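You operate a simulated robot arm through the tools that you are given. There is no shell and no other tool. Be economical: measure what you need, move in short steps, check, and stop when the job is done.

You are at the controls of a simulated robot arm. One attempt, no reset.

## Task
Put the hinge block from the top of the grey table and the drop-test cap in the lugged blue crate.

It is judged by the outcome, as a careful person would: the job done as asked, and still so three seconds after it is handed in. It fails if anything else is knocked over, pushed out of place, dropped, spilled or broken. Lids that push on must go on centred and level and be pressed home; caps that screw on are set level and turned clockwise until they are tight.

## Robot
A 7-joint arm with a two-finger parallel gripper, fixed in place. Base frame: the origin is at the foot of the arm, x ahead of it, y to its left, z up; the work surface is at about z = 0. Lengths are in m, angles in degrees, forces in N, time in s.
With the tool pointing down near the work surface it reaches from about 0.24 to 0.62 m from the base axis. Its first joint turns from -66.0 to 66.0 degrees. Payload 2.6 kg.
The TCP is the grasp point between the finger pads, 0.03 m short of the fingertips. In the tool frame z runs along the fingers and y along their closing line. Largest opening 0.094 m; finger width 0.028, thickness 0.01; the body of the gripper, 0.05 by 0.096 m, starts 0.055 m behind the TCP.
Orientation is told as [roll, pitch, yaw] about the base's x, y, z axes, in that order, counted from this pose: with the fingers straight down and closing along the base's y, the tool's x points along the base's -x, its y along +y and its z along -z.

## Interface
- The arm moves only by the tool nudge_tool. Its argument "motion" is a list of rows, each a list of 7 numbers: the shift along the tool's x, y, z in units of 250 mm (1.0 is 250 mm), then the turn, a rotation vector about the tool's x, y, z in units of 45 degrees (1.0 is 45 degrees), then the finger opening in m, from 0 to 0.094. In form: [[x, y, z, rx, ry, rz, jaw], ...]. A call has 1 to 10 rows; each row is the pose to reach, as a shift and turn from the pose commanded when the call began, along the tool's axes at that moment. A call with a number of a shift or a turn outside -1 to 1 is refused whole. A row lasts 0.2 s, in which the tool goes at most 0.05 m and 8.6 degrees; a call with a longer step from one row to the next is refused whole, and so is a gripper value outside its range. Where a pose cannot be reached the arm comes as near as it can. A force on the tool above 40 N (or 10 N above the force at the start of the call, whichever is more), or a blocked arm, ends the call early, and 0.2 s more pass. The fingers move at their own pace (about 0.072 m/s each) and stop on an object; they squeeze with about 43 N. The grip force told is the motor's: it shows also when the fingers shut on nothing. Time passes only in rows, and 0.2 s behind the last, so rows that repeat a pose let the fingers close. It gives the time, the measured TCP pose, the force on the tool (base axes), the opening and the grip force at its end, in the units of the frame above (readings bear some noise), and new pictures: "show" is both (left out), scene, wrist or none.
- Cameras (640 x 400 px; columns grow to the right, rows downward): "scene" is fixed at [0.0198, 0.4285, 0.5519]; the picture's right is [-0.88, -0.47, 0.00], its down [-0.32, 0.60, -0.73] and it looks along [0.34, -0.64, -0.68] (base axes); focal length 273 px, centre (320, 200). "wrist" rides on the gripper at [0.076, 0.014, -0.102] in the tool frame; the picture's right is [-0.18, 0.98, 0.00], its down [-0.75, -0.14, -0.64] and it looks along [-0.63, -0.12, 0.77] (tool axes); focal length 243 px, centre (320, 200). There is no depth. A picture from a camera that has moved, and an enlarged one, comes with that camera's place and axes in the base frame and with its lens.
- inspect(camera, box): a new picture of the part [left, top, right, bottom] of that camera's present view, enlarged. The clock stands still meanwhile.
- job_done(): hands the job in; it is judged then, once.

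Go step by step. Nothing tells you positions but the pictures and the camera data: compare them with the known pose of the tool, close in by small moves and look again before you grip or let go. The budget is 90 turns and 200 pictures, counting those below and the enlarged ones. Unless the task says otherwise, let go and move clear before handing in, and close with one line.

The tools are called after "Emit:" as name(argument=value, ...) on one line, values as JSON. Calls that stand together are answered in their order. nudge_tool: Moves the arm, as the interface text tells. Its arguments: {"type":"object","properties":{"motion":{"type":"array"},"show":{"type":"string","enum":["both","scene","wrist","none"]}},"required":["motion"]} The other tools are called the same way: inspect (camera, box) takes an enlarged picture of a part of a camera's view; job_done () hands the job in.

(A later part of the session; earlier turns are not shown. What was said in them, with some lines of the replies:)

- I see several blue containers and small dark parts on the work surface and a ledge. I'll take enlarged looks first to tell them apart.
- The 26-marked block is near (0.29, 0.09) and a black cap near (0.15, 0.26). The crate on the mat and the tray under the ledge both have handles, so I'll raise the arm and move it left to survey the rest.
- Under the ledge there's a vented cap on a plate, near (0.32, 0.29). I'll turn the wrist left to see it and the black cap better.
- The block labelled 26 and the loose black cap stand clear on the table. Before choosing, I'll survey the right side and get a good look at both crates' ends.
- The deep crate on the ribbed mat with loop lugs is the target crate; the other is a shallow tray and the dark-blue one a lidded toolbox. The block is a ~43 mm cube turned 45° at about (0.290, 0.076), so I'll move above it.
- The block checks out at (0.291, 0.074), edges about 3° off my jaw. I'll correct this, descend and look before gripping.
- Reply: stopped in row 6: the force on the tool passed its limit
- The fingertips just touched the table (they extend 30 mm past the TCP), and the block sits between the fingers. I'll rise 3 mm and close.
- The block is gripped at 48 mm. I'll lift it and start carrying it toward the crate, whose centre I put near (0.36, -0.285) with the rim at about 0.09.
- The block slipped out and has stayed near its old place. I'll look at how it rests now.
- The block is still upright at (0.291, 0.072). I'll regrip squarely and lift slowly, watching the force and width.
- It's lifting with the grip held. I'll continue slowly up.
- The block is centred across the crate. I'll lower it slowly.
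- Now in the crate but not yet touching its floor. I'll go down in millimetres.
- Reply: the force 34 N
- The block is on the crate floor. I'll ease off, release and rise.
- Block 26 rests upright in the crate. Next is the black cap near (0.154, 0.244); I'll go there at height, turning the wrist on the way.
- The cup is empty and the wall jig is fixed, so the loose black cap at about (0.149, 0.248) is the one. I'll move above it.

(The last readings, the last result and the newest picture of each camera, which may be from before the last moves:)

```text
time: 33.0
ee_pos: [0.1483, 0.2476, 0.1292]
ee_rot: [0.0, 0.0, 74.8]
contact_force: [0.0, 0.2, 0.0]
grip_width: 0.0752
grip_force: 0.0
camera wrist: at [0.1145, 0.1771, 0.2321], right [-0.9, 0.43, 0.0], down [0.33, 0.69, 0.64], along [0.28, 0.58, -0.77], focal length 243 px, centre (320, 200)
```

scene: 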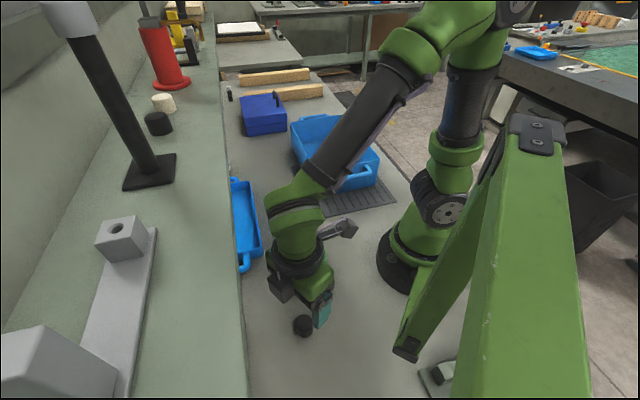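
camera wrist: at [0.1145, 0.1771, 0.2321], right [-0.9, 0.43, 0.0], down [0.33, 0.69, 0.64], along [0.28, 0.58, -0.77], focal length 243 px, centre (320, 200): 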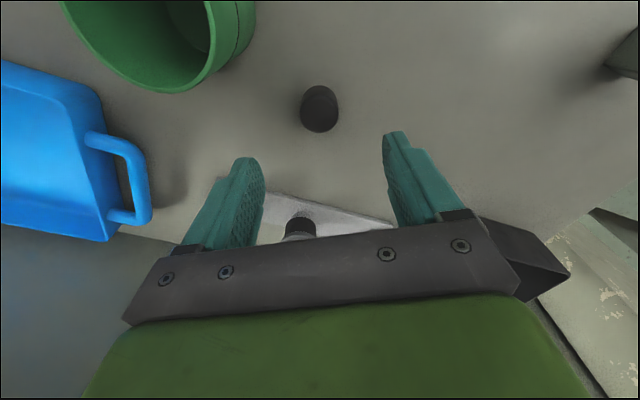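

The cap is directly under the TCP. I'll descend and close.

Emit:
nudge_tool(motion=[[0, 0, 0.1, 0, 0, 0, 0.075], [0, 0, 0.2, 0, 0, 0, 0.075], [0, 0, 0.3, 0, 0, 0, 0.075], [0, 0, 0.36, 0, 0, 0, 0.075], [0, 0, 0.385, 0, 0, 0, 0.075]], show="both")

Emit:
nudge_tool(motion=[[0, 0, 0.0, 0, 0, 0, 0.05], [0, 0, 0, 0, 0, 0, 0.0], [0, 0, 0, 0, 0, 0, 0.0], [0, 0, 0, 0, 0, 0, 0.0]], show="wrist")

```text
time: 34.2
ee_pos: [0.1478, 0.2481, 0.034]
ee_rot: [-0.1, 0.0, 74.7]
contact_force: [0.6, -0.2, -0.9]
grip_width: 0.0751
grip_force: 0.1
camera wrist: at [0.1146, 0.1771, 0.1358], right [-0.9, 0.44, 0.0], down [0.33, 0.69, 0.64], along [0.28, 0.58, -0.77], focal length 243 px, centre (320, 200)
```

scene: 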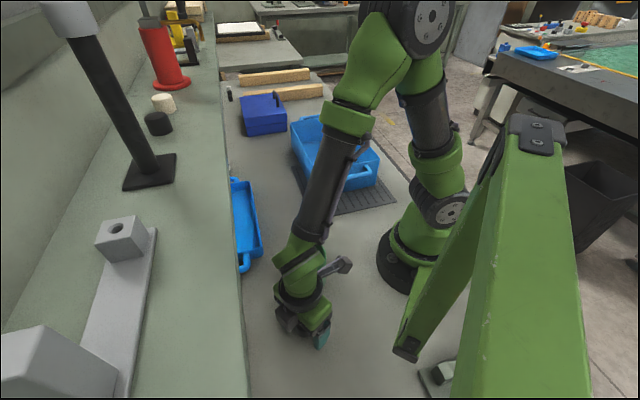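
wrist: 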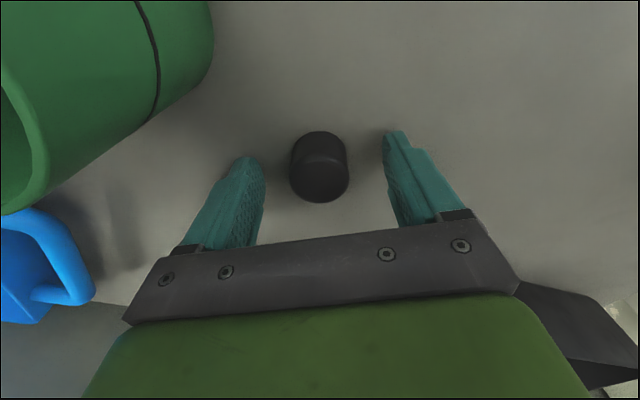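

```text
time: 35.2
ee_pos: [0.1482, 0.2486, 0.0338]
ee_rot: [0.0, 0.0, 74.8]
contact_force: [0.6, -0.7, -0.5]
grip_width: 0.0323
grip_force: 43.0
camera wrist: at [0.1146, 0.1771, 0.136], right [-0.9, 0.44, 0.0], down [0.33, 0.69, 0.64], along [0.28, 0.58, -0.77], focal length 243 px, centre (320, 200)
```

wrist: 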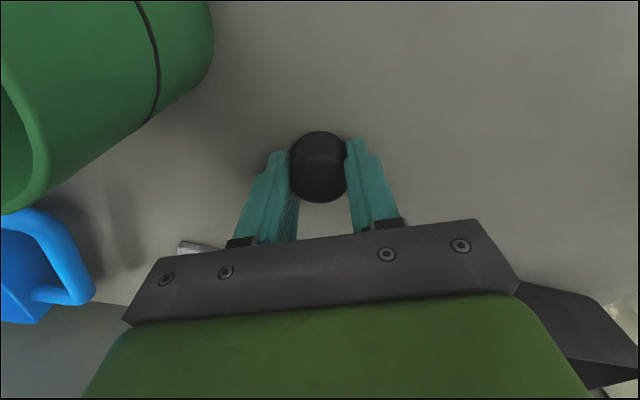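

The cap is held at 32 mm. I'll lift gently.

Emit:
nudge_tool(motion=[[0, 0, -0.004, 0, 0, 0, 0.0], [0, 0, -0.012, 0, 0, 0, 0.0], [0, 0, -0.03, 0, 0, 0, 0.0], [0, 0, -0.06, 0, 0, 0, 0.0], [0, 0, -0.1, 0, 0, 0, 0.0], [0, 0, -0.15, 0, 0, 0, 0.0], [0, 0, -0.21, 0, 0, 0, 0.0], [0, 0, -0.28, 0, 0, 0, 0.0], [0, 0, -0.34, 0, 0, 0, 0.0], [0, 0, -0.38, 0, 0, 0, 0.0]], show="wrist")

```text
time: 37.4
ee_pos: [0.1482, 0.248, 0.1294]
ee_rot: [0.1, 0.0, 74.9]
contact_force: [0.7, 0.0, 0.5]
grip_width: 0.0305
grip_force: 42.9
camera wrist: at [0.1148, 0.177, 0.2314], right [-0.9, 0.44, 0.0], down [0.33, 0.69, 0.64], along [0.28, 0.58, -0.77], focal length 243 px, centre (320, 200)
```

wrist: 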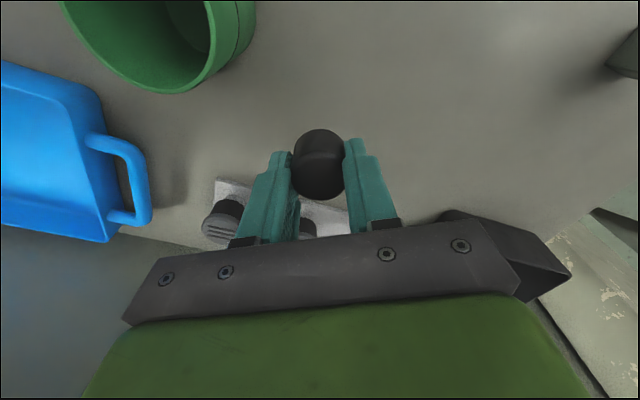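

The width crept from 32 to 30.5 mm, so I'll check whether the cap is slipping.

Emit:
inspect(camera="wrist", box=[250, 110, 390, 210])

Emit:
nudge_tool(motion=[[0, 0, 0, 0, 0, 0, 0.0], [0, 0, 0, 0, 0, 0, 0.0]], show="scene")

Emit:
inspect(camera="wrist", box=[250, 110, 390, 210])

```text
4.00 times, centred on (320, 160) of wrist
camera zoom: at [0.1148, 0.177, 0.2314], right [-0.9, 0.44, 0.0], down [0.33, 0.69, 0.64], along [0.28, 0.58, -0.77], focal length 970 px, centre (320, 360)
```

zoom: 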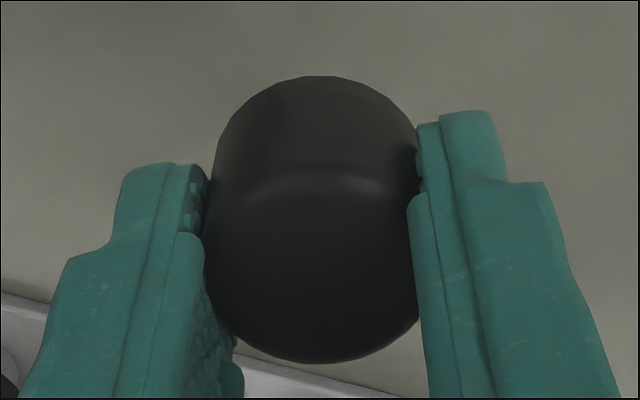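

```text
time: 38.0
ee_pos: [0.1489, 0.2484, 0.1291]
ee_rot: [0.0, 0.0, 74.8]
contact_force: [-0.3, 0.1, -0.5]
grip_width: 0.0305
grip_force: 43.0
```

scene: 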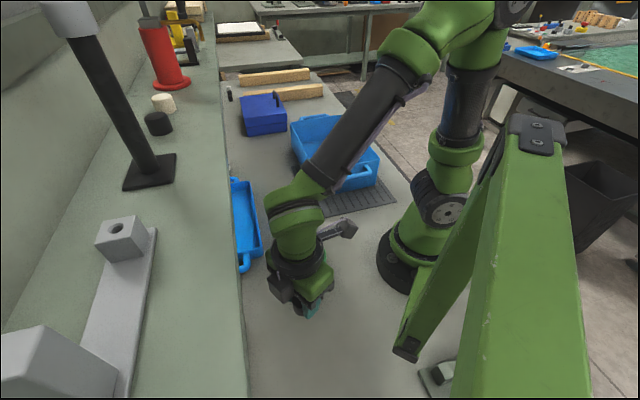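

```text
4.00 times, centred on (320, 160) of wrist
camera zoom: at [0.1148, 0.177, 0.2313], right [-0.9, 0.44, 0.0], down [0.33, 0.69, 0.64], along [0.28, 0.58, -0.77], focal length 970 px, centre (320, 360)
```

zoom: 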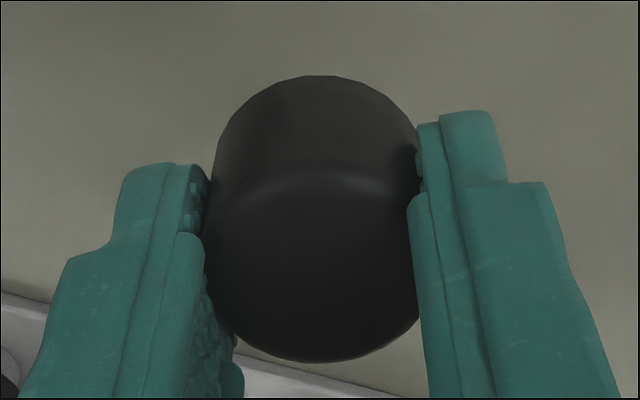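

It's stable. I'll carry it back at a gentle pace, rising first.

Emit:
nudge_tool(motion=[[0.0, 0.0, -0.03, 0, 0, 0.0, 0.0], [0.0, 0.0, -0.1, 0, 0, 0.02, 0.0], [0.015, -0.03, -0.18, 0, 0, 0.06, 0.0], [0.045, -0.08, -0.25, 0, 0, 0.14, 0.0], [0.08, -0.15, -0.28, 0, 0, 0.25, 0.0], [0.12, -0.22, -0.28, 0, 0, 0.37, 0.0], [0.16, -0.29, -0.28, 0, 0, 0.49, 0.0], [0.2, -0.36, -0.28, 0, 0, 0.61, 0.0], [0.23, -0.42, -0.28, 0, 0, 0.71, 0.0], [0.244, -0.444, -0.28, 0, 0, 0.773, 0.0]], show="wrist")

```text
time: 40.2
ee_pos: [0.2399, 0.1593, 0.1988]
ee_rot: [-0.1, 0.0, 40.0]
contact_force: [0.2, 0.1, 0.8]
grip_width: 0.0305
grip_force: 42.6
camera wrist: at [0.1724, 0.1209, 0.301], right [-0.49, 0.87, 0.0], down [0.67, 0.38, 0.64], along [0.56, 0.31, -0.77], focal length 243 px, centre (320, 200)
```

wrist: 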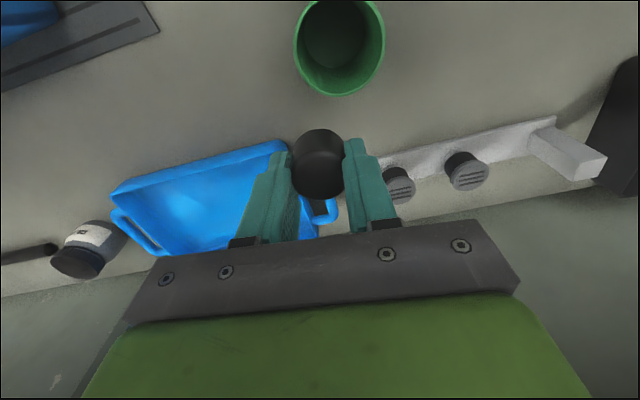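

Emit:
nudge_tool(motion=[[0.007, -0.02, 0, 0, 0, 0.03, 0.0], [0.025, -0.07, 0, 0, 0, 0.1, 0.0], [0.05, -0.15, 0, 0, 0, 0.2, 0.0], [0.08, -0.24, 0, 0, 0, 0.33, 0.0], [0.115, -0.34, 0, 0, 0, 0.46, 0.0], [0.148, -0.44, 0, 0, 0, 0.6, 0.0], [0.18, -0.54, 0, 0, 0, 0.74, 0.0], [0.21, -0.63, 0, 0, 0, 0.86, 0.0], [0.237, -0.7, 0, 0, 0, 0.95, 0.0], [0.248, -0.732, 0, 0, 0, 1.0, 0.0]], show="none")

```text
time: 42.4
ee_pos: [0.3096, -0.0203, 0.1986]
ee_rot: [0.0, 0.0, -5.1]
contact_force: [0.0, -0.3, -0.7]
grip_width: 0.0304
grip_force: 42.9
```

Emit:
nudge_tool(motion=[[-0.008, -0.02, 0, 0, 0, 0.03, 0.0], [-0.03, -0.08, 0, 0, 0, 0.1, 0.0], [-0.065, -0.17, 0, 0, 0, 0.2, 0.0], [-0.105, -0.27, 0, 0, 0, 0.33, 0.0], [-0.147, -0.38, 0, 0, 0, 0.46, 0.0], [-0.19, -0.49, 0, 0, 0, 0.6, 0.0], [-0.231, -0.6, 0, 0, 0, 0.74, 0.0], [-0.27, -0.7, 0, 0, 0, 0.86, 0.0], [-0.3, -0.78, 0, 0, 0, 0.95, 0.0], [-0.314, -0.815, 0, 0, 0, 1.0, 0.0]], show="none")

```text
time: 44.6
ee_pos: [0.3698, -0.23, 0.1991]
ee_rot: [0.0, 0.1, -50.0]
contact_force: [0.2, 0.0, -0.1]
grip_width: 0.0303
grip_force: 43.3
```

Emit:
nudge_tool(motion=[[-0.02, -0.008, 0, 0, 0, 0, 0.0], [-0.08, -0.033, 0, 0, 0, 0, 0.0], [-0.16, -0.065, 0, 0, 0, 0, 0.0], [-0.24, -0.098, 0, 0, 0, 0, 0.0], [-0.32, -0.131, 0, 0, 0, 0, 0.0], [-0.37, -0.151, 0, 0, 0, 0, 0.0], [-0.389, -0.159, 0, 0, 0, 0, 0.0]])

```text
time: 46.2
ee_pos: [0.4024, -0.3297, 0.1995]
ee_rot: [0.0, 0.1, -49.9]
contact_force: [0.3, -0.7, -0.3]
grip_width: 0.0294
grip_force: 43.5
camera wrist: at [0.3639, -0.2637, 0.3012], right [0.87, 0.49, 0.0], down [0.38, -0.67, 0.64], along [0.31, -0.56, -0.77], focal length 243 px, centre (320, 200)
```

scene: 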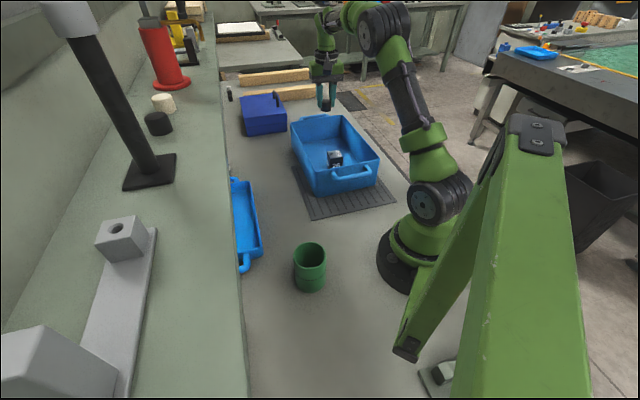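
wrist: 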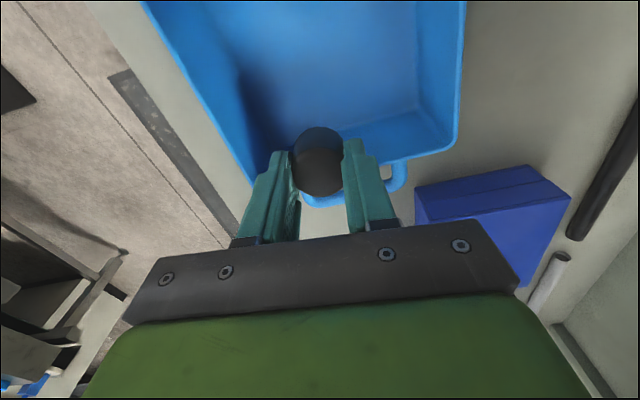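

The cap is over the crate, a bit close to the far end. I'll shift back 2 cm and lower.

Emit:
nudge_tool(motion=[[0.04, 0, 0.02, 0, 0, 0, 0.0], [0.08, 0, 0.08, 0, 0, 0, 0.0], [0.08, 0, 0.16, 0, 0, 0, 0.0], [0.08, 0, 0.25, 0, 0, 0, 0.0], [0.08, 0, 0.34, 0, 0, 0, 0.0], [0.08, 0, 0.42, 0, 0, 0, 0.0], [0.08, 0, 0.49, 0, 0, 0, 0.0], [0.08, 0, 0.54, 0, 0, 0, 0.0], [0.08, 0, 0.57, 0, 0, 0, 0.0], [0.08, 0, 0.585, 0, 0, 0, 0.0]])

```text
time: 48.4
ee_pos: [0.3894, -0.3141, 0.0536]
ee_rot: [0.0, 0.0, -50.1]
contact_force: [-0.5, 0.4, 0.2]
grip_width: 0.0302
grip_force: 43.1
camera wrist: at [0.3514, -0.2477, 0.1546], right [0.87, 0.49, 0.0], down [0.38, -0.67, 0.64], along [0.31, -0.56, -0.77], focal length 243 px, centre (320, 200)
```

scene: 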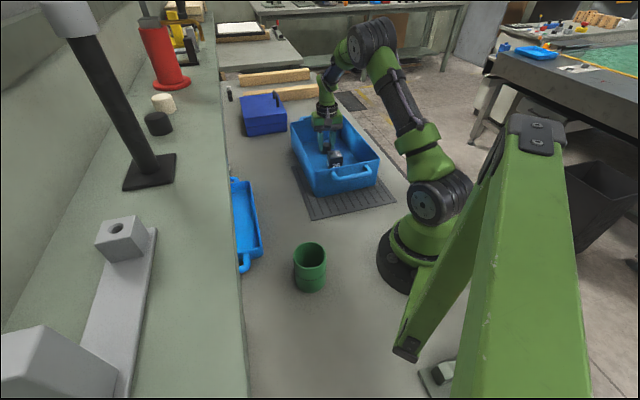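
wrist: 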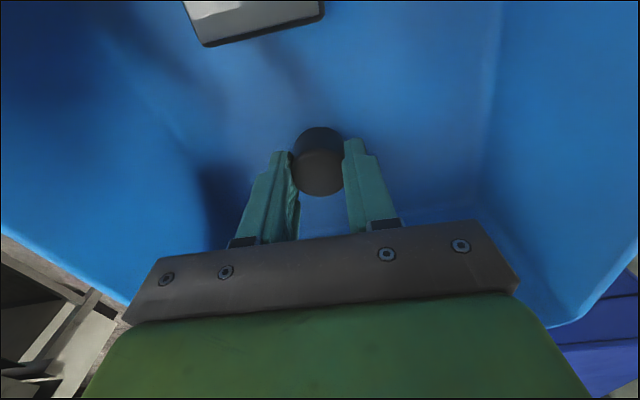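

Emit:
nudge_tool(motion=[[0, 0, 0.01, 0, 0, 0, 0.0], [0, 0, 0.02, 0, 0, 0, 0.0], [0, 0, 0.03, 0, 0, 0, 0.0], [0, 0, 0.03, 0, 0, 0, 0.0]], show="none")

```text
time: 49.4
ee_pos: [0.3911, -0.3143, 0.0469]
ee_rot: [0.1, -0.3, -50.0]
contact_force: [-3.1, 4.1, 25.6]
grip_width: 0.0305
grip_force: 43.2
```

The cap touches the crate floor. I'll ease off, release, and rise clear.

Emit:
nudge_tool(motion=[[0, 0, -0.004, 0, 0, 0, 0.03], [0, 0, -0.004, 0, 0, 0, 0.04], [0, 0, -0.004, 0, 0, 0, 0.06], [0, 0, -0.004, 0, 0, 0, 0.06], [0, 0, -0.08, 0, 0, 0, 0.06], [0, 0, -0.25, 0, 0, 0, 0.06], [0, 0, -0.43, 0, 0, 0, 0.06], [0, 0, -0.6, 0, 0, 0, 0.06], [0, 0, -0.75, 0, 0, 0, 0.06], [0.15, 0, -0.85, 0, 0, 0, 0.06]])

Emit:
inspect(camera="scene", box=[270, 100, 400, 200])

```text
time: 51.6
ee_pos: [0.365, -0.2858, 0.2595]
ee_rot: [-0.2, 0.0, -50.1]
contact_force: [-1.1, 0.5, -0.6]
grip_width: 0.0601
grip_force: 0.1
camera wrist: at [0.3276, -0.2191, 0.361], right [0.87, 0.49, 0.0], down [0.38, -0.67, 0.64], along [0.31, -0.56, -0.77], focal length 243 px, centre (320, 200)
```

scene: 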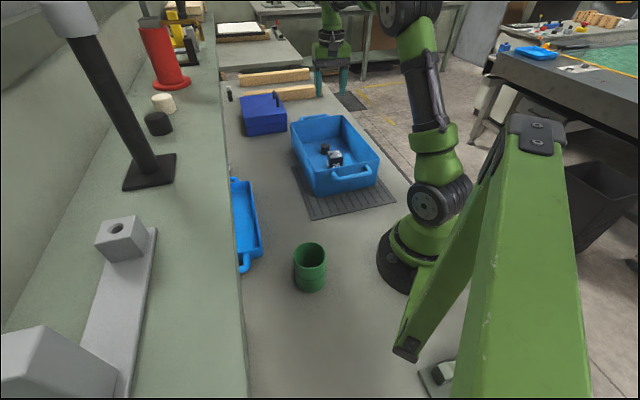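
wrist: 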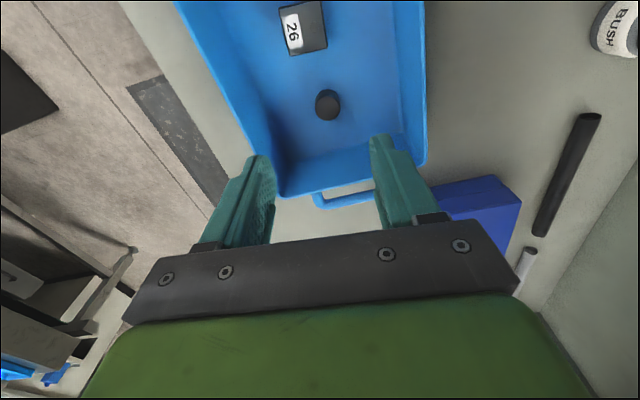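

```text
4.00 times, centred on (335, 150) of scene
camera zoom: at [0.0199, 0.4285, 0.5519], right [-0.88, -0.47, 0.0], down [-0.32, 0.6, -0.73], along [0.34, -0.64, -0.68], focal length 1093 px, centre (260, 400)
```

zoom: 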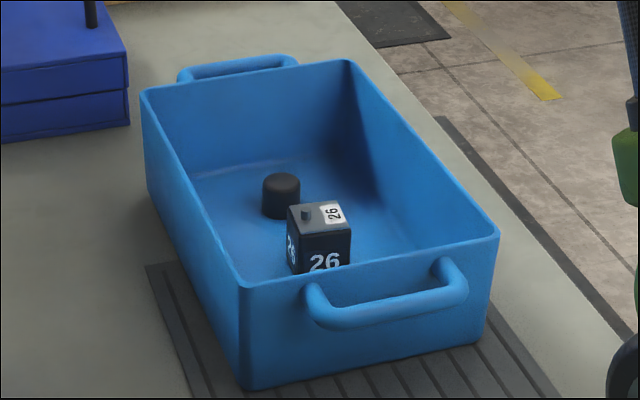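

Block 26 and the black cap both stand upright in the crate, the arm is clear, and nothing else has moved, so I'm handing in.

Emit:
job_done()

```text
The job is handed in.
```

I put the block marked 26 (taken as the hinge block) and the loose black cap (taken as the drop-test cap) upright in the deep blue crate with loop lugs; neither part has a name on it, and the shallow blue tray has lugs too. The block slipped from the grip on the first lift and stayed upright on the table, and the second lift held.
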